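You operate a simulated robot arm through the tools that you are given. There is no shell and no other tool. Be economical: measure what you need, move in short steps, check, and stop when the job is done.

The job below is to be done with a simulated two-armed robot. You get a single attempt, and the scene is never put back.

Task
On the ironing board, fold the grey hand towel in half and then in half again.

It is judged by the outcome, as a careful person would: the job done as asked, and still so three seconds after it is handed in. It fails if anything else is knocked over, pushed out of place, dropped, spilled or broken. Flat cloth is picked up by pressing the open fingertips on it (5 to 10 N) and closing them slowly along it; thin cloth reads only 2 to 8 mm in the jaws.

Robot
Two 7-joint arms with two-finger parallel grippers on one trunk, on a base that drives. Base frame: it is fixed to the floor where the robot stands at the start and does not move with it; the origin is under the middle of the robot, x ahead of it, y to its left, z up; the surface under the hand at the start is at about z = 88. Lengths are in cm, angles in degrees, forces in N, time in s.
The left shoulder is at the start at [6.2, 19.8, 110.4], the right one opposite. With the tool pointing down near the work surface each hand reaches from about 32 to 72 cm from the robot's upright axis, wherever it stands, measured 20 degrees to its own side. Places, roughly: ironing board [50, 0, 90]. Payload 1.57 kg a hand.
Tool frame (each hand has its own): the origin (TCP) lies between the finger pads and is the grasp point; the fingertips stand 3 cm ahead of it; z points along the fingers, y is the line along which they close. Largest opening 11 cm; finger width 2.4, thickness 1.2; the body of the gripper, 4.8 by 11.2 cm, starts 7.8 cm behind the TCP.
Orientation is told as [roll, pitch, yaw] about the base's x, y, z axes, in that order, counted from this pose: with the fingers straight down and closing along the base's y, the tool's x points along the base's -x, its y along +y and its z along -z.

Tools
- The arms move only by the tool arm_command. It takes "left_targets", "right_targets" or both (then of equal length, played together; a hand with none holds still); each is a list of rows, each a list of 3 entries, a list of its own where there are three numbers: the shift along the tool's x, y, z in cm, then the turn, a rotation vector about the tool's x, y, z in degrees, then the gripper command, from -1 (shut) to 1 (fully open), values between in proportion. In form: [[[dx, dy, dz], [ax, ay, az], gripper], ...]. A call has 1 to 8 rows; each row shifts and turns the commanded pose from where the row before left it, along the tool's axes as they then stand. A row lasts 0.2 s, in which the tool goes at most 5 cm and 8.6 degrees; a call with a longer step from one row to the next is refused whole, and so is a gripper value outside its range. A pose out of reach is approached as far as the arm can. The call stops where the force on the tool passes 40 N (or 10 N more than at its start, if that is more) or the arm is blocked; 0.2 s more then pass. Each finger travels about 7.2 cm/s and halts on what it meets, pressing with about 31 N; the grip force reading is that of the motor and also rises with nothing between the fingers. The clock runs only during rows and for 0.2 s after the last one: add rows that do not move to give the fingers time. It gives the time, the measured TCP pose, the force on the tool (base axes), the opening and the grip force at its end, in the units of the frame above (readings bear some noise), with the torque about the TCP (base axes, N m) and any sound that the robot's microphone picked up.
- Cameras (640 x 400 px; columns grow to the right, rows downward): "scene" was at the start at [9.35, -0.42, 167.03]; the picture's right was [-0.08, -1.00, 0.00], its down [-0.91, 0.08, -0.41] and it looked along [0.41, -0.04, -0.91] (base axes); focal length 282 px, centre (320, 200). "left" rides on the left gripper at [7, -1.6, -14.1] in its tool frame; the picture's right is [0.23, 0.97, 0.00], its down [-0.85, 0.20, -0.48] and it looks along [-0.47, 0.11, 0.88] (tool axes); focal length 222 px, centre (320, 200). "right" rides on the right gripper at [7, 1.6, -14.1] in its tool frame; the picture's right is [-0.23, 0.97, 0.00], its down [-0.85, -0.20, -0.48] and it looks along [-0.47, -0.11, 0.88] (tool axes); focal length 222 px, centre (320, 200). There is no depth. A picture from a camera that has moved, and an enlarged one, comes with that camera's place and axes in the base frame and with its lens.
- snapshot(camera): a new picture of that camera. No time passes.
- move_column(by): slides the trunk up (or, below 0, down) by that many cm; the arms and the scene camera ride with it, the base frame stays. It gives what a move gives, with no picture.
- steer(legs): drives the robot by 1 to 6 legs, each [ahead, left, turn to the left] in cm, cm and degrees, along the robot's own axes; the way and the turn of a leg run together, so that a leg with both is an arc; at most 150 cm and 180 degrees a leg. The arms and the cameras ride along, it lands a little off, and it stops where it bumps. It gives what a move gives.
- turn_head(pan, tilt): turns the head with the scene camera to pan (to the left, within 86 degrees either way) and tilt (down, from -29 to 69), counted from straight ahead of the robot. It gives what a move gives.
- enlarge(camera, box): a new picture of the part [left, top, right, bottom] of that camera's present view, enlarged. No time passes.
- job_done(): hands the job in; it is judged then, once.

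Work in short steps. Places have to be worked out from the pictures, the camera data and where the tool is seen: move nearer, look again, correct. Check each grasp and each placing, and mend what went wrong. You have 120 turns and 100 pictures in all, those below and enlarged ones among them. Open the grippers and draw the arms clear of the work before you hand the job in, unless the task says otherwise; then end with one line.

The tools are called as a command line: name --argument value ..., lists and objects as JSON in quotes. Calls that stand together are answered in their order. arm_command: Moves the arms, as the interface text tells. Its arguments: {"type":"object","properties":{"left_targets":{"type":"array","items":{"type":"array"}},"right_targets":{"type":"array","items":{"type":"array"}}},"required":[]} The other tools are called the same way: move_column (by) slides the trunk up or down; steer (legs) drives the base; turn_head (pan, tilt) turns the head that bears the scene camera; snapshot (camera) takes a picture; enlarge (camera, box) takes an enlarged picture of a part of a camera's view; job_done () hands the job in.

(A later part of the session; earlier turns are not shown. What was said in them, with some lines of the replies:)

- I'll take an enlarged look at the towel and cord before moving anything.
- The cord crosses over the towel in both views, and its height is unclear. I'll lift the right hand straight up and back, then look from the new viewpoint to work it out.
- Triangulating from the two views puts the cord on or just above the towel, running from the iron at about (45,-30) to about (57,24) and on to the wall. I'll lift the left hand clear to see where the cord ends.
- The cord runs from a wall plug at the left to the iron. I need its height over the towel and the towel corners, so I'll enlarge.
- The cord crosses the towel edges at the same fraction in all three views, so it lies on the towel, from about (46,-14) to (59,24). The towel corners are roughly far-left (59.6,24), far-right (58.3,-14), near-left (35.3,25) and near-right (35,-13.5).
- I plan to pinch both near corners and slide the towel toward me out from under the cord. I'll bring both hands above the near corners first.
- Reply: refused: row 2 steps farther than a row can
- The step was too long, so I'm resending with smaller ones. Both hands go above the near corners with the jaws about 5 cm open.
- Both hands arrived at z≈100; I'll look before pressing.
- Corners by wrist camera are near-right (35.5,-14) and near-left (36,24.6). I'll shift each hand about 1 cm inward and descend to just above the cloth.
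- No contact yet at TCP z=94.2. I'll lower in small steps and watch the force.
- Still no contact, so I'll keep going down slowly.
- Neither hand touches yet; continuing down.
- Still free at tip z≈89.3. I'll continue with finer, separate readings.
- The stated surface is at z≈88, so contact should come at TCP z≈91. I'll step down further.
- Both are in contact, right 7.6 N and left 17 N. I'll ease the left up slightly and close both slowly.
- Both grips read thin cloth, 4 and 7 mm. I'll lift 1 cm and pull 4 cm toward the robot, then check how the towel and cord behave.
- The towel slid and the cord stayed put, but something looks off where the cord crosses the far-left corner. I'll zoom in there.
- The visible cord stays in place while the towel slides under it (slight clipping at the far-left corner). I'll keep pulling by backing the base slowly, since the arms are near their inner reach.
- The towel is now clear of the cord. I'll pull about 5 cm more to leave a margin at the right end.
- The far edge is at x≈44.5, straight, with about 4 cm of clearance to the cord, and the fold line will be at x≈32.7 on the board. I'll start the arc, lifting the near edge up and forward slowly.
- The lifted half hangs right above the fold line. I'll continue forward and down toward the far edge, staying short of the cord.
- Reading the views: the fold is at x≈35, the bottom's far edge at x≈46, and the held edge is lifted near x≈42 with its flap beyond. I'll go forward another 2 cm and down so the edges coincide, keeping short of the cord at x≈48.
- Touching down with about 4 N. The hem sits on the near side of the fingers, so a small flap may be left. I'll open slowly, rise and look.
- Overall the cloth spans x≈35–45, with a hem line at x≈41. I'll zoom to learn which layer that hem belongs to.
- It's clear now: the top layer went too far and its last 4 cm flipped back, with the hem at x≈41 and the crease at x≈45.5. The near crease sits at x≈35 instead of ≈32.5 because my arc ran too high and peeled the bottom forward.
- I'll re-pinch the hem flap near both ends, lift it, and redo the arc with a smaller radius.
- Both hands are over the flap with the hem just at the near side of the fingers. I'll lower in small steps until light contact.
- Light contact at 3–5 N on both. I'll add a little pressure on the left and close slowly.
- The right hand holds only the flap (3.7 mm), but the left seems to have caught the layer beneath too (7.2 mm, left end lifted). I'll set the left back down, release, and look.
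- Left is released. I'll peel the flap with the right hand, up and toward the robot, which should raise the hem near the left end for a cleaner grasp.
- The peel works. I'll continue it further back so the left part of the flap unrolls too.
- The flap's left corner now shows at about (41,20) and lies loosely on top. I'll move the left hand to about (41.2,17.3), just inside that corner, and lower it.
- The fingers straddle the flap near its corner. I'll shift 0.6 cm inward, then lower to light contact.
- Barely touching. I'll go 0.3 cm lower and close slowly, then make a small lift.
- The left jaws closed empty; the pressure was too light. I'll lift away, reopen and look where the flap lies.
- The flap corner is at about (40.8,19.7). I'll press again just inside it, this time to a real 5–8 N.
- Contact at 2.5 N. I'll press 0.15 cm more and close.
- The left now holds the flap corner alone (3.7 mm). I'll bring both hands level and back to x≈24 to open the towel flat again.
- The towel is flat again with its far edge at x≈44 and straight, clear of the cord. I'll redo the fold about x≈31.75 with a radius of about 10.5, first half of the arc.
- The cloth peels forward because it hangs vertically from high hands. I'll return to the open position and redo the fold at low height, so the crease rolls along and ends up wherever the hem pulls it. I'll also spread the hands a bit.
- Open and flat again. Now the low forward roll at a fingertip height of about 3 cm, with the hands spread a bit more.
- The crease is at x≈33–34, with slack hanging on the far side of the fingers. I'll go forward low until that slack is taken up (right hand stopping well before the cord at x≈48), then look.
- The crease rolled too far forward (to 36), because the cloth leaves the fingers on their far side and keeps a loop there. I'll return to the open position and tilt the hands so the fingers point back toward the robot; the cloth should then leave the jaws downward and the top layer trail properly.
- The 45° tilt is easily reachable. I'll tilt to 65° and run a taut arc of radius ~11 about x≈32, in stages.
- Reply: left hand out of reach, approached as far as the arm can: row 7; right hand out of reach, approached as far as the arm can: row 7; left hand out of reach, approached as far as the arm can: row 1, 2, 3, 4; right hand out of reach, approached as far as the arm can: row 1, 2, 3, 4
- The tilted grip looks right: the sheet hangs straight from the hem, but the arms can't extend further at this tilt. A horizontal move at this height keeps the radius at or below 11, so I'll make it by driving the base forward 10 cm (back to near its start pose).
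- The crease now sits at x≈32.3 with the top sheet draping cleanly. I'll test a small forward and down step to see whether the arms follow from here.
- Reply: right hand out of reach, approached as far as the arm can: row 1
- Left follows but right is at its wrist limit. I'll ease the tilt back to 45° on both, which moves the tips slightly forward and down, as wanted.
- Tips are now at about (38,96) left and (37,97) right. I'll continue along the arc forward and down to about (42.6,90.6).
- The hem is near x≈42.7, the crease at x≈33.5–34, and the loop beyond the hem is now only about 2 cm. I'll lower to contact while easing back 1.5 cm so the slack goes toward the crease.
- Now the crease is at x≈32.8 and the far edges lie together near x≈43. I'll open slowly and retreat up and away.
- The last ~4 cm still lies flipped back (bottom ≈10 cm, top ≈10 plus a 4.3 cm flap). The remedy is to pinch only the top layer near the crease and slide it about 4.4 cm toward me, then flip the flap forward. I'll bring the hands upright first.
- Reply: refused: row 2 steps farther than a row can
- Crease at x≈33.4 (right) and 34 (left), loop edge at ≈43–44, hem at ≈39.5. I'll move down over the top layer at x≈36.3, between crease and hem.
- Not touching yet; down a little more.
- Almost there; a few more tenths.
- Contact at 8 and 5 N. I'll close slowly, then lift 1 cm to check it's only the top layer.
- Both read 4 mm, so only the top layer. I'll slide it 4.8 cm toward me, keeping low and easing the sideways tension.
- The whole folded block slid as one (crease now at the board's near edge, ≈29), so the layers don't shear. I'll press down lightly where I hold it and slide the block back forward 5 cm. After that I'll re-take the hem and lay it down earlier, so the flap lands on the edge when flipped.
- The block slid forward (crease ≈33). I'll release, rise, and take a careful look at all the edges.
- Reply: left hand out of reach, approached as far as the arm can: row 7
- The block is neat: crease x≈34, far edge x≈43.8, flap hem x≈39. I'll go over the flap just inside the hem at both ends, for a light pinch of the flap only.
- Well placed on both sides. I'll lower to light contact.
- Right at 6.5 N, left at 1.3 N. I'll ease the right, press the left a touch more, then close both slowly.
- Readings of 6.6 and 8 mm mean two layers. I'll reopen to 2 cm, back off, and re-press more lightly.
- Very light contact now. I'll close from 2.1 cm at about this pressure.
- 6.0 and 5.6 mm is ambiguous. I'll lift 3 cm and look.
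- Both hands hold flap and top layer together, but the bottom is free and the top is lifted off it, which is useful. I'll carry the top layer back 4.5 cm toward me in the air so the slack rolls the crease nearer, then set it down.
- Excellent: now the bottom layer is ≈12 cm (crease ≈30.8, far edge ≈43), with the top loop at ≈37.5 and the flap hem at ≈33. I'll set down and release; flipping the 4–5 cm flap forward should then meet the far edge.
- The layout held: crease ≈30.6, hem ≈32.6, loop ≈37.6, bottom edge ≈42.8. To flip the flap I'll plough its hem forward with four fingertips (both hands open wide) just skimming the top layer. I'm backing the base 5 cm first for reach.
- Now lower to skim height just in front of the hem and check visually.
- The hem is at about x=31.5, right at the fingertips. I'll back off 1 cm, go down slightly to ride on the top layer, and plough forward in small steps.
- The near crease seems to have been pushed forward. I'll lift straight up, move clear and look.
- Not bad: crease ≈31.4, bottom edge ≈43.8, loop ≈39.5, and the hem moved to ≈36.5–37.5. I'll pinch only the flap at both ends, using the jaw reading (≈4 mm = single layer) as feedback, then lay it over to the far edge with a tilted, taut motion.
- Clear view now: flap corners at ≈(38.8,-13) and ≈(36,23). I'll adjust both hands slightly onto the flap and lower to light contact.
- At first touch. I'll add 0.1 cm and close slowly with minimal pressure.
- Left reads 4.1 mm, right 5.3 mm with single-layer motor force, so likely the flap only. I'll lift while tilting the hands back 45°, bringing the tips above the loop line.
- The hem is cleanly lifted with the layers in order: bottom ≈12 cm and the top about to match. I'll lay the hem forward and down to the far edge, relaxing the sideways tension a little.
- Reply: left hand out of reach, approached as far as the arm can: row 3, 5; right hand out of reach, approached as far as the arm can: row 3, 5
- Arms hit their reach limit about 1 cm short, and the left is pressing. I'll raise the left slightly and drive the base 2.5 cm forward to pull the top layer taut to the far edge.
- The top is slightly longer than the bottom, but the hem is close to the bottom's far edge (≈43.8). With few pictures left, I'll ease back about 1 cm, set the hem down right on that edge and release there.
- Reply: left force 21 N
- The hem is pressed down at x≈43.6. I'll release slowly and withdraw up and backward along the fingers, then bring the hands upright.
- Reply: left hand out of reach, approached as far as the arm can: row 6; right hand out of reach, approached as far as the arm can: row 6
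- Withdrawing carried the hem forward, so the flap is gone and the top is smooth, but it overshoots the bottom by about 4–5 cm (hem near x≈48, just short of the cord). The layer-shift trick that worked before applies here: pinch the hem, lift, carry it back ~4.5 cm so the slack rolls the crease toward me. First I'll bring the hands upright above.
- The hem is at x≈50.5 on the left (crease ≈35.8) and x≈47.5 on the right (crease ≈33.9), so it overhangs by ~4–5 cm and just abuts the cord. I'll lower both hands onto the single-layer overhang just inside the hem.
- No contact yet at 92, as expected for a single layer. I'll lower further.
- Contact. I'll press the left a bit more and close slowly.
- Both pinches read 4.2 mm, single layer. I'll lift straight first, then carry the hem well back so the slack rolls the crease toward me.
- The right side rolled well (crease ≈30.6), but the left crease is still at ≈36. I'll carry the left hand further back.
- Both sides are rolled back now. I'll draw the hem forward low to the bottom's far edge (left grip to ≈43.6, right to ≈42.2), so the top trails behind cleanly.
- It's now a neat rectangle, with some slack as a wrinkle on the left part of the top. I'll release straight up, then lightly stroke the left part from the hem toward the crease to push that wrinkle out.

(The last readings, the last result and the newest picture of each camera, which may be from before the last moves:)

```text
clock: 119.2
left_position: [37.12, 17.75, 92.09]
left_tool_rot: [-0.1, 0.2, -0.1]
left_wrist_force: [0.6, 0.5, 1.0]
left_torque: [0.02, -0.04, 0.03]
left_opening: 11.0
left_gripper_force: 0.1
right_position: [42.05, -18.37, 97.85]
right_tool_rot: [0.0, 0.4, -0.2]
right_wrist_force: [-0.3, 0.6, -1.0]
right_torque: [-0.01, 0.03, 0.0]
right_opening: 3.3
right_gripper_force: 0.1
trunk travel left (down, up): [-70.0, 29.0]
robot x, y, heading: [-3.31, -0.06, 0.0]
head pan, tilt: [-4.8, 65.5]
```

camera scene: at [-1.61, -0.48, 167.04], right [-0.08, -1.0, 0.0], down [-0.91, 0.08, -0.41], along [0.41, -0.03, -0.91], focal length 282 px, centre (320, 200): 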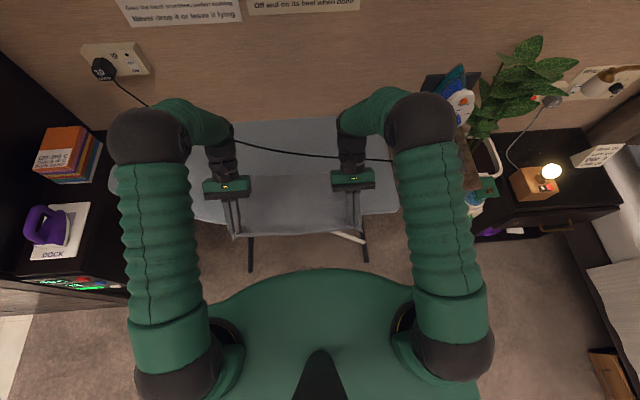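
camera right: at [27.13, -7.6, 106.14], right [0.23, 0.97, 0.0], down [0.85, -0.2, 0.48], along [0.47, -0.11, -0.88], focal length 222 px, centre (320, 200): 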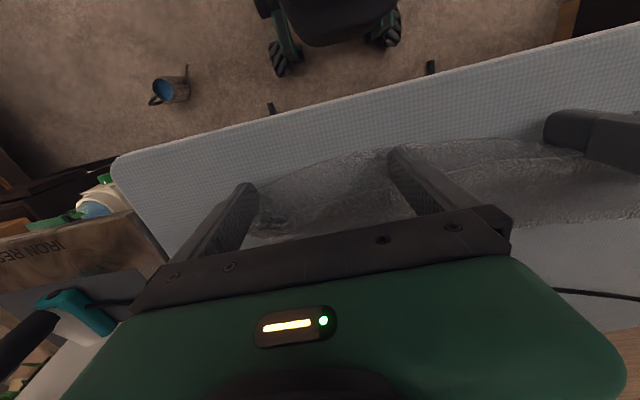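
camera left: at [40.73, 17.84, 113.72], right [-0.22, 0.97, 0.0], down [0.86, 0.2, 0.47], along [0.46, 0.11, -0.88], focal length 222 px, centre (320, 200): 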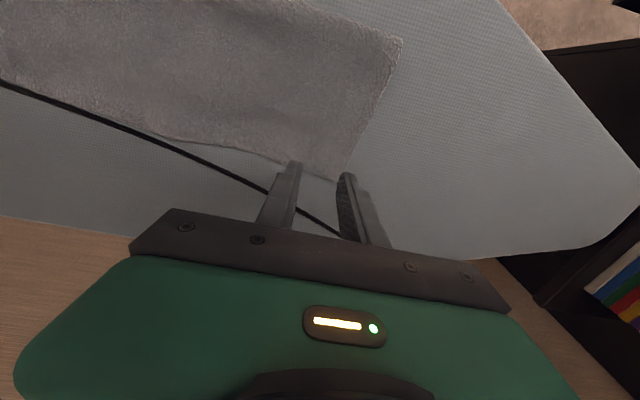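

The stroke was light (~1 N). I'll continue it past the crease, then raise and clear the left hand, and use one of the last two pictures to place the second fold.

arm_command --left_targets '[[[1, 0, 0], [0, 0, 0], 1], [[1, 0, 0], [0, 0, 0], 1], [[1, 0, 0], [0, 0, 0], 1], [[0, 0, -3], [0, 0, 0], 1], [[0, 4, -2], [0, 0, 0], 1], [[0, 4.5, 0], [0, 0, 0], 1], [[0, 4.5, 0], [0, 0, 0], 0.5]]' --right_targets '[[[2, 0, 0], [0, 0, 0], -0.3], [[2, 0, 0], [0, 0, 0], -0.3], [[0, -1, 0], [0, 0, 0], -0.3], [[0, -1, 0], [0, 0, 0], -0.3], [[0, 0, 0], [0, 0, 0], -0.3], [[0, 0, 0], [0, 0, 0], -0.3], [[0, 0, 0], [0, 0, 0], -0.3]]'

enlarge --camera "scene" --box '[180, 120, 400, 260]'

```text
clock: 120.8
left_position: [34.15, 31.0, 97.06]
left_tool_rot: [-0.1, 0.3, -0.3]
left_wrist_force: [0.1, 0.2, -0.6]
left_torque: [0.0, 0.0, -0.05]
left_opening: 8.25
left_gripper_force: 0.0
right_position: [38.25, -20.24, 98.03]
right_tool_rot: [-0.1, 0.5, -0.2]
right_wrist_force: [-0.2, 0.9, -0.7]
right_torque: [-0.02, 0.02, -0.01]
right_opening: 3.84
right_gripper_force: 0.0
trunk travel left (down, up): [-70.0, 29.0]
robot x, y, heading: [-3.47, 0.01, -0.5]
head pan, tilt: [-4.8, 65.5]
```

```text
2.86 times, centred on (290, 190) of scene
camera zoom: at [6.14, -0.13, 167.03], right [-0.09, -1.0, 0.0], down [-0.91, 0.08, -0.41], along [0.41, -0.04, -0.91], focal length 807 px, centre (406, 229)
```

zoom: 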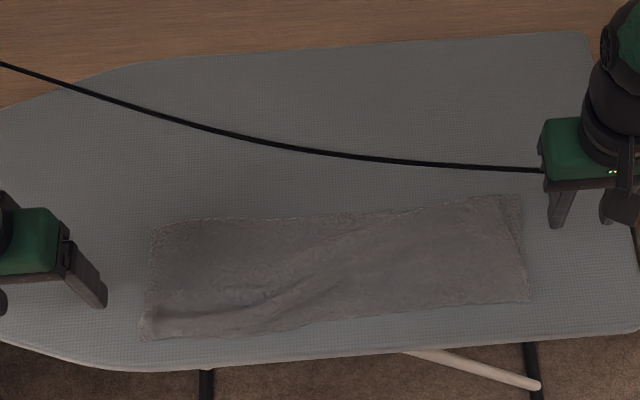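

The stroke fixed the left crease (≈32) but also dragged the top's left hem back diagonally. The same light friction can carry it forward again, so I'll stroke from x≈34 to x≈42.5 on the left part, now that the crease is in the right place.

arm_command --left_targets '[[[0, -4.5, 0], [0, 0, 0], 1], [[0, -4.5, 0], [0, 0, 0], 1], [[0, -4.3, 0], [0, 0, 0], 1], [[0, 0, 2.5], [0, 0, 0], 1], [[0, 0, 2], [0, 0, 0], 1], [[0, 0, 0.6], [0, 0, 0], 1], [[0, 0, 0], [0, 0, 0], 1]]'

arm_command --left_targets '[[[-1, 0, 0], [0, 0, 0], 1], [[-1, 0, 0], [0, 0, 0], 1], [[-1, 0, 0], [0, 0, 0], 1], [[-1, 0, 0], [0, 0, 0], 1], [[-1, 0, 0], [0, 0, 0], 1], [[-1, 0, 0], [0, 0, 0], 1], [[-1, 0, 0], [0, 0, 0], 1], [[-1, 0, 0], [0, 0, 0], 1]]'

```text
clock: 122.4
left_position: [33.98, 17.68, 91.96]
left_tool_rot: [-0.1, 0.3, -0.2]
left_wrist_force: [0.1, 1.7, 6.2]
left_torque: [-0.14, 0.03, -0.04]
left_opening: 10.98
left_gripper_force: 0.1
right_position: [38.2, -20.6, 98.0]
right_tool_rot: [0.1, 0.6, -0.1]
right_wrist_force: [0.7, -0.3, -0.3]
right_torque: [0.03, 0.02, -0.01]
right_opening: 3.84
right_gripper_force: 0.1
trunk travel left (down, up): [-70.0, 29.0]
robot x, y, heading: [-3.35, 0.34, -0.2]
head pan, tilt: [-4.8, 65.5]
```

```text
clock: 124.2
left_position: [41.96, 17.59, 91.96]
left_tool_rot: [0.0, 0.3, -0.2]
left_wrist_force: [-3.0, -0.6, 3.7]
left_torque: [-0.2, 0.06, -0.12]
left_opening: 11.01
left_gripper_force: 0.1
right_position: [38.1, -20.47, 97.95]
right_tool_rot: [0.0, 0.5, -0.3]
right_wrist_force: [0.2, 0.0, -0.2]
right_torque: [0.01, -0.03, -0.01]
right_opening: 3.85
right_gripper_force: 0.1
trunk travel left (down, up): [-70.0, 29.0]
robot x, y, heading: [-3.12, -0.22, -0.2]
head pan, tilt: [-4.8, 65.5]
```

I'll clear the left hand up and to the side, and yaw the right hand by 90° so its jaws close along the towel's right end.

arm_command --left_targets '[[[0, 0, -3], [0, 0, 0], 1], [[0, 0, -4], [0, 0, 0], 1], [[0, 3, -3], [0, 0, 0], 0.5], [[1, 4, -2], [0, 0, 0], 0], [[1, 4, 0], [0, 0, 0], 0], [[1, 4, 0], [0, 0, 0], 0], [[1, 4, 0], [0, 0, 0], 0], [[0, 3, 0], [0, 0, 0], 0]]' --right_targets '[[[0, 0, -1], [0, 0, -8.5], -0.4], [[0, 0, -1], [0, 0, -8.5], -0.4], [[0, 0, 0], [0, 0, -8.5], -0.4], [[0, 0, 0], [0, 0, -8.5], -0.4], [[0, 0, 0], [0, 0, -8.5], -0.4], [[0, 0, 0], [0, 0, -8.5], -0.4], [[0, 0, 0], [0, 0, -8.5], -0.4], [[0, 0, 0], [0, 0, -8.5], -0.4]]'

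arm_command --right_targets '[[[0, 0, 0], [0, 0, -8.5], -0.4], [[0, 0, 0], [0, 0, -8.5], -0.4], [[0, 0, 0], [0, 0, -5], -0.4], [[0, 0, 0], [0, 0, 0], -0.4]]'

```text
clock: 126.0
left_position: [38.06, 39.68, 103.67]
left_tool_rot: [-0.2, 0.3, -0.2]
left_wrist_force: [0.1, 0.0, -0.4]
left_torque: [0.0, 0.01, -0.01]
left_opening: 5.52
left_gripper_force: 0.0
right_position: [38.17, -20.31, 99.9]
right_tool_rot: [0.5, 0.3, 68.0]
right_wrist_force: [0.5, -0.7, -0.2]
right_torque: [0.01, -0.01, 0.01]
right_opening: 3.3
right_gripper_force: 0.0
trunk travel left (down, up): [-70.0, 29.0]
robot x, y, heading: [-3.24, -0.18, -0.2]
head pan, tilt: [-4.8, 65.5]
```

```text
clock: 127.0
left_position: [38.05, 39.58, 103.8]
left_tool_rot: [0.0, 0.3, -0.3]
left_wrist_force: [0.2, -0.6, -0.5]
left_torque: [0.0, -0.02, -0.02]
left_opening: 5.51
left_gripper_force: 0.1
right_position: [38.07, -20.47, 99.82]
right_tool_rot: [0.6, -0.1, 89.9]
right_wrist_force: [-0.1, -0.3, 0.0]
right_torque: [-0.01, -0.03, 0.01]
right_opening: 3.3
right_gripper_force: 0.1
trunk travel left (down, up): [-70.0, 29.0]
robot x, y, heading: [-3.29, 0.22, 0.1]
head pan, tilt: [-4.8, 65.5]
```

Towel's right end runs from (32.3,-15.4) to (44.2,-16.3). I'll position the right hand at (38.2,-14.5) and lower to just above the cloth.

arm_command --right_targets '[[[-3, 0, 0], [0, 0, 0], -0.3], [[-3, 0, 2], [0, 0, 0], -0.3], [[0, 0, 3], [0, 0, 0], -0.3], [[0, 0, 2.2], [0, 0, 0], -0.3], [[0, 0, 0.5], [0, 0, 0], -0.3], [[0, 0, 0], [0, 0, 0], -0.3]]'

arm_command --right_targets '[[[0, 0, 0.2], [0, 0, 0], -0.3], [[0, 0, 0.2], [0, 0, 0], -0.3], [[0, 0, 0], [0, 0, 0], -0.3]]'

```text
clock: 128.4
left_position: [38.06, 39.52, 103.75]
left_tool_rot: [-0.1, 0.2, -0.2]
left_wrist_force: [-0.4, -0.2, 0.2]
left_torque: [0.03, 0.0, -0.01]
left_opening: 5.51
left_gripper_force: 0.1
right_position: [38.08, -14.39, 91.95]
right_tool_rot: [0.5, 0.0, 89.7]
right_wrist_force: [-0.1, 0.3, 0.1]
right_torque: [-0.06, 0.04, -0.01]
right_opening: 3.86
right_gripper_force: 0.0
trunk travel left (down, up): [-70.0, 29.0]
robot x, y, heading: [-3.74, 0.24, -0.1]
head pan, tilt: [-4.8, 65.5]
```

```text
clock: 129.2
left_position: [38.17, 39.56, 103.69]
left_tool_rot: [0.0, 0.3, -0.1]
left_wrist_force: [0.1, -1.0, -0.6]
left_torque: [0.03, -0.02, 0.0]
left_opening: 5.5
left_gripper_force: 0.0
right_position: [38.11, -14.32, 91.59]
right_tool_rot: [0.4, -0.1, 89.8]
right_wrist_force: [0.0, -1.2, 3.1]
right_torque: [-0.01, -0.01, 0.01]
right_opening: 3.83
right_gripper_force: 0.1
trunk travel left (down, up): [-70.0, 29.0]
robot x, y, heading: [-3.29, -0.23, -0.1]
head pan, tilt: [-4.8, 65.5]
```

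Contact at 3 N. I need both layers, so I'll press to ~10 N and close slowly.

arm_command --right_targets '[[[0, 0, 0.2], [0, 0, 0], -0.3], [[0, 0, 0], [0, 0, 0], -0.42], [[0, 0, 0], [0, 0, 0], -0.54], [[0, 0, 0], [0, 0, 0], -0.66], [[0, 0, 0], [0, 0, 0], -0.78], [[0, 0, 0], [0, 0, 0], -0.9], [[0, 0, 0], [0, 0, 0], -1], [[0, 0, 0], [0, 0, 0], -1]]'

```text
clock: 131.0
left_position: [38.05, 39.62, 103.79]
left_tool_rot: [-0.2, 0.3, -0.2]
left_wrist_force: [0.5, -0.1, -0.6]
left_torque: [0.0, -0.01, 0.0]
left_opening: 5.49
left_gripper_force: 0.0
right_position: [38.19, -14.27, 91.55]
right_tool_rot: [0.5, 0.0, 89.7]
right_wrist_force: [1.3, 1.6, 7.2]
right_torque: [0.04, -0.05, -0.04]
right_opening: 0.62
right_gripper_force: 26.4
trunk travel left (down, up): [-70.0, 29.0]
robot x, y, heading: [-3.16, 0.22, -0.2]
head pan, tilt: [-4.8, 65.5]
```

A reading of 6.2 mm at 26.4 N indicates both layers. I'll lift and tilt the hand (fingers pointing back toward -y) along the first part of the arc about y≈4.3.

arm_command --right_targets '[[[-0.5, 0, -2], [0, 0, 0], -1], [[-0.5, 0, -2], [0, 0, 0], -1], [[-1, 0, -1.1], [0, 7.5, 0], -1], [[-0.85, 0, -1.22], [0, 7.5, 0], -1], [[-0.68, 0, -1.32], [0, 7.5, 0], -1], [[-0.5, 0, -1.4], [0, 7.5, 0], -1], [[-0.32, 0, -1.45], [0, 7.5, 0], -1], [[-0.12, 0, -1.48], [0, 7.5, 0], -1]]'

```text
clock: 132.8
left_position: [38.06, 39.57, 104.08]
left_tool_rot: [-0.1, 0.3, -0.2]
left_wrist_force: [-1.2, -0.1, -0.1]
left_torque: [0.02, 0.02, -0.01]
left_opening: 5.53
left_gripper_force: 0.1
right_position: [39.32, -9.03, 103.53]
right_tool_rot: [-0.7, 44.3, 86.0]
right_wrist_force: [-0.2, -0.5, -0.6]
right_torque: [0.05, 0.04, 0.01]
right_opening: 0.57
right_gripper_force: 25.8
trunk travel left (down, up): [-70.0, 29.0]
robot x, y, heading: [-3.26, 0.15, 0.1]
head pan, tilt: [-4.8, 65.5]
```

The hand lags the command a little; I'll give it a moment to settle.

arm_command --right_targets '[[[0, 0, 0], [0, 0, 0], -1], [[0, 0, 0], [0, 0, 0], -1]]'

```text
clock: 133.4
left_position: [38.11, 39.53, 103.79]
left_tool_rot: [0.0, 0.4, -0.2]
left_wrist_force: [1.4, -0.4, 0.9]
left_torque: [-0.04, 0.0, 0.0]
left_opening: 5.48
left_gripper_force: 0.1
right_position: [39.13, -9.31, 102.98]
right_tool_rot: [-0.3, 44.6, 86.0]
right_wrist_force: [0.0, 0.4, -0.3]
right_torque: [0.04, 0.0, 0.02]
right_opening: 0.56
right_gripper_force: 25.4
trunk travel left (down, up): [-70.0, 29.0]
robot x, y, heading: [-3.45, 0.35, -0.3]
head pan, tilt: [-4.8, 65.5]
```

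I'll continue toward +y and watch whether the arm follows.

arm_command --right_targets '[[[-1.3, 0, -1.5], [0, 0, 0], -1], [[-1.3, 0, -1.5], [0, 0, 0], -1], [[-1.4, 0, -1.4], [0, 0, 0], -1], [[-1.4, 0, -1.4], [0, 0, 0], -1]]'

```text
clock: 134.2
left_position: [37.9, 39.48, 103.53]
left_tool_rot: [-0.1, 0.3, -0.1]
left_wrist_force: [0.2, 0.5, -1.0]
left_torque: [0.03, 0.0, 0.01]
left_opening: 5.48
left_gripper_force: 0.0
right_position: [40.99, -7.25, 103.29]
right_tool_rot: [-0.9, 43.8, 80.2]
right_wrist_force: [0.2, -0.6, 0.2]
right_torque: [0.04, -0.01, 0.1]
right_opening: 0.55
right_gripper_force: 25.3
trunk travel left (down, up): [-70.0, 29.0]
robot x, y, heading: [-3.08, -0.07, 0.1]
head pan, tilt: [-4.8, 65.5]
stopped in row 4 (right hand): the arm was blocked; the commanded pose is now the measured one
```

The wrist limit blocks this tilt. I'll return the hand upright, keeping the hem lifted.

arm_command --right_targets '[[[0, 0, 0], [0, -7.3, 0], -1], [[0, 0, 0], [0, -7.3, 0], -1], [[0, 0, 0], [0, -7.3, 0], -1], [[0, 0, 0], [0, -7.3, 0], -1], [[0, 0, 0], [0, -7.3, 0], -1], [[0, 0, 0], [0, -7.3, 0], -1], [[0, 0, 0], [0, 0, 0], -1]]'

```text
clock: 135.8
left_position: [37.92, 39.61, 103.79]
left_tool_rot: [0.0, 0.3, -0.2]
left_wrist_force: [-0.6, -0.4, -0.2]
left_torque: [-0.04, 0.04, -0.02]
left_opening: 5.52
left_gripper_force: 0.1
right_position: [40.71, -6.87, 103.44]
right_tool_rot: [-0.5, 0.1, 81.4]
right_wrist_force: [-0.4, 0.0, 0.0]
right_torque: [0.0, 0.02, 0.08]
right_opening: 0.58
right_gripper_force: 26.1
trunk travel left (down, up): [-70.0, 29.0]
robot x, y, heading: [-3.67, 0.06, -0.3]
head pan, tilt: [-4.8, 65.5]
```

Upright works. I'll continue the arc over the top: up and toward +y, returning x to ≈38.

arm_command --right_targets '[[[-2.15, 1.14, -1.37], [0, 0, 0], -1], [[-2.15, 1.14, -1.37], [0, 0, 0], -1], [[-2.15, 1.14, -1.37], [0, 0, 0], -1], [[-2.47, 0.38, -0.5], [0, 0, 0], -1], [[-2.47, 0.38, -0.5], [0, 0, 0], -1], [[-2.47, 0.38, 0.5], [0, 0, 0], -1], [[-2.47, 0.38, 0.5], [0, 0, 0], -1], [[0, 0, 0], [0, 0, 0], -1]]'

```text
clock: 137.6
left_position: [37.98, 39.65, 103.88]
left_tool_rot: [-0.1, 0.1, -0.3]
left_wrist_force: [0.2, 0.3, 0.5]
left_torque: [-0.01, 0.01, 0.02]
left_opening: 5.49
left_gripper_force: 0.0
right_position: [38.55, 10.02, 107.6]
right_tool_rot: [-0.5, 0.3, 81.4]
right_wrist_force: [0.5, 0.2, -0.1]
right_torque: [-0.01, 0.02, 0.04]
right_opening: 0.57
right_gripper_force: 25.4
trunk travel left (down, up): [-70.0, 29.0]
robot x, y, heading: [-2.98, 0.09, -0.2]
head pan, tilt: [-4.8, 65.5]
```

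Following well. Now the descending part of the arc toward the left end.

arm_command --right_targets '[[[-2.47, 0.38, 1.5], [0, 0, 0], -1], [[-2.47, 0.38, 1.5], [0, 0, 0], -1], [[-1.73, 0.26, 2], [0, 0, 0], -1], [[-1.73, 0.26, 2], [0, 0, 0], -1], [[-1, 0.15, 2.5], [0, 0, 0], -1], [[-1, 0.15, 2.5], [0, 0, 0], -1], [[-0.4, 0, 1.8], [0, 0, 0], -1], [[0, 0, 0], [0, 0, 0], -1]]'

```text
clock: 139.1
left_position: [37.88, 39.48, 103.57]
left_tool_rot: [0.1, 0.1, -0.2]
left_wrist_force: [0.3, -0.3, -1.1]
left_torque: [0.0, 0.02, -0.02]
left_opening: 5.48
left_gripper_force: 0.0
right_position: [44.03, 15.37, 95.81]
right_tool_rot: [-1.2, -0.9, 73.1]
right_wrist_force: [0.3, 0.2, 0.9]
right_torque: [-0.02, 0.01, 0.07]
right_opening: 0.57
right_gripper_force: 25.5
trunk travel left (down, up): [-70.0, 29.0]
robot x, y, heading: [-3.32, -0.24, -0.1]
head pan, tilt: [-4.8, 65.5]
stopped in row 7 (right hand): the arm was blocked; the commanded pose is now the measured one
```

The wrist blocks again at (44,15), still 3 cm above the cloth. I'll raise the left hand out of the way and let the base supply the rest: 5.5 cm back and 6 cm left, bringing the hem to about (38.5,21.5).

arm_command --left_targets '[[[0, 0, -4], [0, 0, 0], 0], [[0, 0, -4], [0, 0, 0], 0], [[0, 0, -3], [0, 0, 0], 0]]'

steer --legs '[[-5.5, 6, 0]]'

```text
clock: 139.9
left_position: [37.71, 39.71, 114.93]
left_tool_rot: [0.0, 0.2, -0.1]
left_wrist_force: [-0.1, 0.2, -0.2]
left_torque: [-0.03, -0.01, -0.01]
left_opening: 5.49
left_gripper_force: 0.1
right_position: [43.95, 15.19, 95.93]
right_tool_rot: [-1.1, -0.7, 73.0]
right_wrist_force: [-0.4, -0.1, 0.3]
right_torque: [-0.02, 0.02, 0.09]
right_opening: 0.57
right_gripper_force: 25.9
trunk travel left (down, up): [-70.0, 29.0]
robot x, y, heading: [-2.95, -0.23, 0.2]
head pan, tilt: [-4.8, 65.5]
```

```text
clock: 141.0
left_position: [32.72, 43.15, 115.6]
left_tool_rot: [1.1, 0.2, -0.5]
left_wrist_force: [0.3, -0.5, -0.2]
left_torque: [0.08, 0.09, 0.0]
left_opening: 5.52
left_gripper_force: 0.0
right_position: [38.69, 19.42, 96.53]
right_tool_rot: [-0.9, -2.1, 73.1]
right_wrist_force: [1.7, -1.4, 0.7]
right_torque: [0.15, 0.11, 0.04]
right_opening: 0.58
right_gripper_force: 25.1
trunk travel left (down, up): [-70.0, 29.0]
robot x, y, heading: [-8.49, 5.6, -0.4]
head pan, tilt: [-4.8, 65.5]
```

Good. Now lower toward the cloth, moving slightly further to +y.

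arm_command --right_targets '[[[-0.5, 0.15, 1.2], [0, 0, 0], -1], [[-0.5, 0.15, 1.2], [0, 0, 0], -1], [[0, 0, 0.7], [0, 0, 0], -1], [[0, 0, 0], [0, 0, 0], -1]]'

```text
clock: 142.0
left_position: [32.34, 44.45, 115.55]
left_tool_rot: [0.4, 0.0, -0.6]
left_wrist_force: [-0.1, -0.4, -0.5]
left_torque: [0.04, 0.02, 0.0]
left_opening: 5.49
left_gripper_force: 0.1
right_position: [39.43, 20.74, 94.2]
right_tool_rot: [-1.4, -2.0, 72.0]
right_wrist_force: [-0.1, -1.6, 0.5]
right_torque: [-0.01, 0.03, 0.1]
right_opening: 0.57
right_gripper_force: 25.5
trunk travel left (down, up): [-70.0, 29.0]
robot x, y, heading: [-8.71, 5.85, -0.6]
head pan, tilt: [-4.8, 65.5]
```

The arm is again near its limit, so I'll lower with the column instead.

move_column --by -1.4

```text
clock: 142.6
left_position: [32.14, 44.37, 113.96]
left_tool_rot: [0.3, -0.1, -0.6]
left_wrist_force: [0.4, -0.1, 0.7]
left_torque: [-0.04, 0.06, -0.01]
left_opening: 5.51
left_gripper_force: 0.1
right_position: [39.14, 21.21, 92.6]
right_tool_rot: [-1.6, -2.1, 72.2]
right_wrist_force: [1.7, 8.6, 17.9]
right_torque: [0.4, 0.03, 0.03]
right_opening: 0.56
right_gripper_force: 25.7
trunk travel left (down, up): [-68.6, 30.4]
robot x, y, heading: [-8.93, 5.56, -0.4]
head pan, tilt: [-4.8, 65.5]
```

Down with contact. I'll open slowly here, then raise straight up with the column.

arm_command --right_targets '[[[0, 0, 0], [0, 0, 0], -0.95], [[0, 0, 0], [0, 0, 0], -0.85], [[0, 0, 0], [0, 0, 0], -0.7], [[0, 0, 0], [0, 0, 0], -0.5], [[0, 0, 0], [0, 0, 0], -0.4], [[0, 0, 0], [0, 0, 0], -0.4]]'

move_column --by 6

steer --legs '[[0, -20, 0]]'

enlarge --camera "scene" --box '[130, 90, 370, 240]'

```text
clock: 143.9
left_position: [32.38, 44.85, 113.52]
left_tool_rot: [0.1, 0.0, -0.5]
left_wrist_force: [0.5, 0.3, -0.2]
left_torque: [0.0, 0.0, 0.0]
left_opening: 5.49
left_gripper_force: 0.0
right_position: [40.16, 20.94, 92.49]
right_tool_rot: [-2.0, -2.2, 71.5]
right_wrist_force: [3.7, -0.2, 24.8]
right_torque: [0.13, 0.2, -0.05]
right_opening: 2.54
right_gripper_force: 0.1
trunk travel left (down, up): [-68.6, 30.4]
robot x, y, heading: [-8.38, 6.22, -0.1]
head pan, tilt: [-4.8, 65.5]
stopped in row 6 (right hand): the force on the tool passed its limit at 41 N (the readings are from after the stop); the commanded pose is now the measured one
```

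```text
clock: 144.9
left_position: [32.41, 44.96, 119.88]
left_tool_rot: [0.2, -0.1, -0.4]
left_wrist_force: [0.1, 0.0, -0.5]
left_torque: [0.0, 0.01, 0.02]
left_opening: 5.49
left_gripper_force: 0.1
right_position: [39.71, 21.02, 98.52]
right_tool_rot: [-1.7, -1.5, 71.6]
right_wrist_force: [0.6, -1.1, -0.8]
right_torque: [0.01, 0.0, -0.01]
right_opening: 3.32
right_gripper_force: 0.0
trunk travel left (down, up): [-74.6, 24.4]
robot x, y, heading: [-8.59, 5.56, -0.4]
head pan, tilt: [-4.8, 65.5]
```

```text
clock: 146.5
left_position: [32.31, 25.46, 119.54]
left_tool_rot: [-0.1, 0.0, -0.4]
left_wrist_force: [-0.6, -0.2, 1.0]
left_torque: [0.0, 0.04, 0.02]
left_opening: 5.51
left_gripper_force: 0.1
right_position: [39.72, 1.38, 98.01]
right_tool_rot: [-1.8, -1.3, 71.7]
right_wrist_force: [1.0, -0.6, -0.5]
right_torque: [-0.04, -0.01, 0.0]
right_opening: 3.29
right_gripper_force: 0.0
trunk travel left (down, up): [-74.6, 24.4]
robot x, y, heading: [-8.72, -14.36, -0.2]
head pan, tilt: [-4.8, 65.5]
```

```text
2.67 times, centred on (250, 165) of scene
camera zoom: at [0.76, -13.68, 171.57], right [-0.09, -1.0, 0.01], down [-0.91, 0.08, -0.41], along [0.41, -0.04, -0.91], focal length 753 px, centre (507, 293)
```

zoom: 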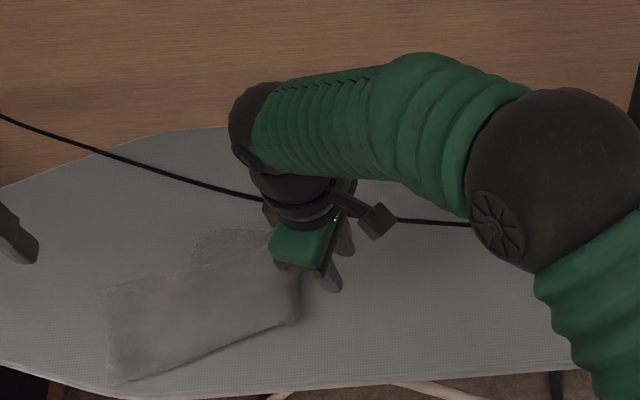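

The second fold is down, but it's skewed. The top half's end lies at y≈30, beyond the bottom's end at ≈23–24, and the bottom shows ~4–5 cm at the far side. Pictures are spent, so I'll correct by feel: light fingertip strokes reliably drag the upper layers and roll the crease. I'll move the right hand clear and bring the left down above the top half.

arm_command --left_targets '[[[-2, 0, 4], [0, 0, 0], 0.3], [[-2, 0, 4], [0, 0, 0], 0.3], [[0, 0, 4.8], [0, 0, 0], 0.3], [[0, 0, 4.8], [0, 0, 0], 0.3], [[0, 0, 4.5], [0, 0, 0], 0.3], [[0, 0, 2.5], [0, 0, 0], 0.3], [[0, 0, 0.8], [0, 0, 0], 0.3], [[0, 0, 0], [0, 0, 0], 0.3]]' --right_targets '[[[0, 0, -3], [0, 0, 0], -0.4], [[2, 0, -3], [0, 0, 0], -0.4], [[4, 0, 0], [0, 0, 0], -0.4], [[4, 0, 0], [0, 0, 0], -0.4], [[4, 0, 0], [0, 0, 0], -0.4], [[0, 0, 0], [0, 0, 0], -0.4], [[0, 0, 0], [0, 0, 0], -0.4], [[0, 0, 0], [0, 0, 0], -0.4]]'

```text
clock: 148.3
left_position: [36.34, 24.68, 94.49]
left_tool_rot: [0.3, -0.1, -0.3]
left_wrist_force: [0.0, 0.0, 0.6]
left_torque: [0.01, 0.0, 0.02]
left_opening: 7.14
left_gripper_force: 0.1
right_position: [34.98, -12.86, 103.91]
right_tool_rot: [-1.7, -1.7, 71.7]
right_wrist_force: [-0.4, 0.3, -0.1]
right_torque: [0.04, 0.01, -0.02]
right_opening: 3.27
right_gripper_force: 0.0
trunk travel left (down, up): [-74.6, 24.4]
robot x, y, heading: [-8.71, -13.97, -0.1]
head pan, tilt: [-4.8, 65.5]
```

Left is above the top half at (36.3,24.7). I'll lower in small steps to light contact.

arm_command --left_targets '[[[0, 1, 0.8], [0, 0, 0], 0.3], [[0, 0, 0.5], [0, 0, 0], 0.3], [[0, 0, 0.3], [0, 0, 0], 0.3], [[0, 0, 0], [0, 0, 0], 0.3]]'

```text
clock: 149.3
left_position: [36.07, 25.84, 92.84]
left_tool_rot: [0.3, 0.0, -0.5]
left_wrist_force: [0.7, 1.1, 1.0]
left_torque: [0.0, 0.01, 0.02]
left_opening: 7.09
left_gripper_force: 0.1
right_position: [34.95, -12.88, 104.0]
right_tool_rot: [-1.8, -1.7, 71.7]
right_wrist_force: [0.4, 0.0, -1.1]
right_torque: [0.0, -0.01, -0.01]
right_opening: 3.31
right_gripper_force: 0.1
trunk travel left (down, up): [-74.6, 24.4]
robot x, y, heading: [-8.59, -14.2, -0.2]
head pan, tilt: [-4.8, 65.5]
```

arm_command --left_targets '[[[0, 0, 0.25], [0, 0, 0], 0.3], [[0, 0, 0.2], [0, 0, 0], 0.3], [[0, 0, 0], [0, 0, 0], 0.3]]'

```text
clock: 150.1
left_position: [36.21, 25.92, 92.4]
left_tool_rot: [0.3, -0.1, -0.4]
left_wrist_force: [0.6, -0.6, 4.0]
left_torque: [-0.13, -0.08, 0.03]
left_opening: 7.15
left_gripper_force: 0.0
right_position: [35.1, -12.76, 103.89]
right_tool_rot: [-1.7, -1.6, 71.7]
right_wrist_force: [-0.2, 0.1, -0.1]
right_torque: [0.01, 0.04, 0.0]
right_opening: 3.32
right_gripper_force: 0.1
trunk travel left (down, up): [-74.6, 24.4]
robot x, y, heading: [-8.98, -14.1, -0.1]
head pan, tilt: [-4.8, 65.5]
```

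Light contact at 4 N over the overhanging part. I'll stroke it diagonally 6 cm toward -y and 4 cm toward +x so the upper half comes back over the lower.

arm_command --left_targets '[[[-0.5, -0.75, 0], [0, 0, 0], 0.3], [[-0.5, -0.75, 0], [0, 0, 0], 0.3], [[-0.5, -0.75, 0], [0, 0, 0], 0.3], [[-0.5, -0.75, 0], [0, 0, 0], 0.3], [[-0.5, -0.75, 0], [0, 0, 0], 0.3], [[-0.5, -0.75, 0], [0, 0, 0], 0.3], [[-0.5, -0.75, 0], [0, 0, 0], 0.3], [[0, 0, 0], [0, 0, 0], 0.3]]'

```text
clock: 151.9
left_position: [39.49, 20.74, 92.46]
left_tool_rot: [0.2, -0.1, -0.4]
left_wrist_force: [-1.6, 1.9, 3.7]
left_torque: [-0.09, 0.0, -0.06]
left_opening: 6.97
left_gripper_force: 0.1
right_position: [34.91, -12.7, 104.06]
right_tool_rot: [-1.7, -1.6, 71.8]
right_wrist_force: [0.2, 1.1, -0.3]
right_torque: [0.03, 0.02, 0.02]
right_opening: 3.31
right_gripper_force: 0.1
trunk travel left (down, up): [-74.6, 24.4]
robot x, y, heading: [-9.08, -13.95, -0.0]
head pan, tilt: [-4.8, 65.5]
```

The stroke carried the cloth with it (steady 3.7 N contact, ~2.5 N drag). With no pictures left I won't disturb it further, so I'm lifting straight up and drawing both arms clear with grippers open.

arm_command --left_targets '[[[0, 0, -1], [0, 0, 0], 0.3], [[0, 0, -4], [0, 0, 0], 0.6], [[0, 0, -4.5], [0, 0, 0], 1], [[0, 0, -4.5], [0, 0, 0], 1], [[0, 0, -4], [0, 0, 0], 1], [[3, 3, 0], [0, 0, 0], 1], [[3, 3, 0], [0, 0, 0], 1], [[0, 0, 0], [0, 0, 0], 1]]' --right_targets '[[[0, 0, -2], [0, 0, 0], 0], [[0, 0, -4], [0, 0, 0], 0.5], [[0, 0, -4], [0, 0, 0], 1], [[0, 0, 0], [0, 0, 0], 1], [[0, 0, 0], [0, 0, 0], 1], [[0, 0, 0], [0, 0, 0], 1], [[0, 0, 0], [0, 0, 0], 1], [[0, 0, 0], [0, 0, 0], 1]]'

job_done

```text
clock: 153.7
left_position: [33.46, 26.91, 110.11]
left_tool_rot: [0.2, -0.1, -0.4]
left_wrist_force: [-0.7, -0.8, -0.8]
left_torque: [-0.02, 0.0, 0.0]
left_opening: 11.01
left_gripper_force: 0.1
right_position: [34.54, -12.7, 113.82]
right_tool_rot: [-1.6, -1.6, 71.7]
right_wrist_force: [-0.4, -0.1, -0.4]
right_torque: [-0.01, -0.06, 0.0]
right_opening: 10.98
right_gripper_force: 0.0
trunk travel left (down, up): [-74.6, 24.4]
robot x, y, heading: [-8.62, -14.31, -0.3]
head pan, tilt: [-4.8, 65.5]
```

```text
The job is handed in.
```

I folded the towel in half and then in half again on the board, but the second fold was visibly skewed, off by about 5–6 cm, in my last picture. I then made one light correcting stroke with no pictures left, so I have not confirmed the final alignment. In the pictures I took, the iron and its cord stayed where they were, and both grippers are open and clear of the towel.
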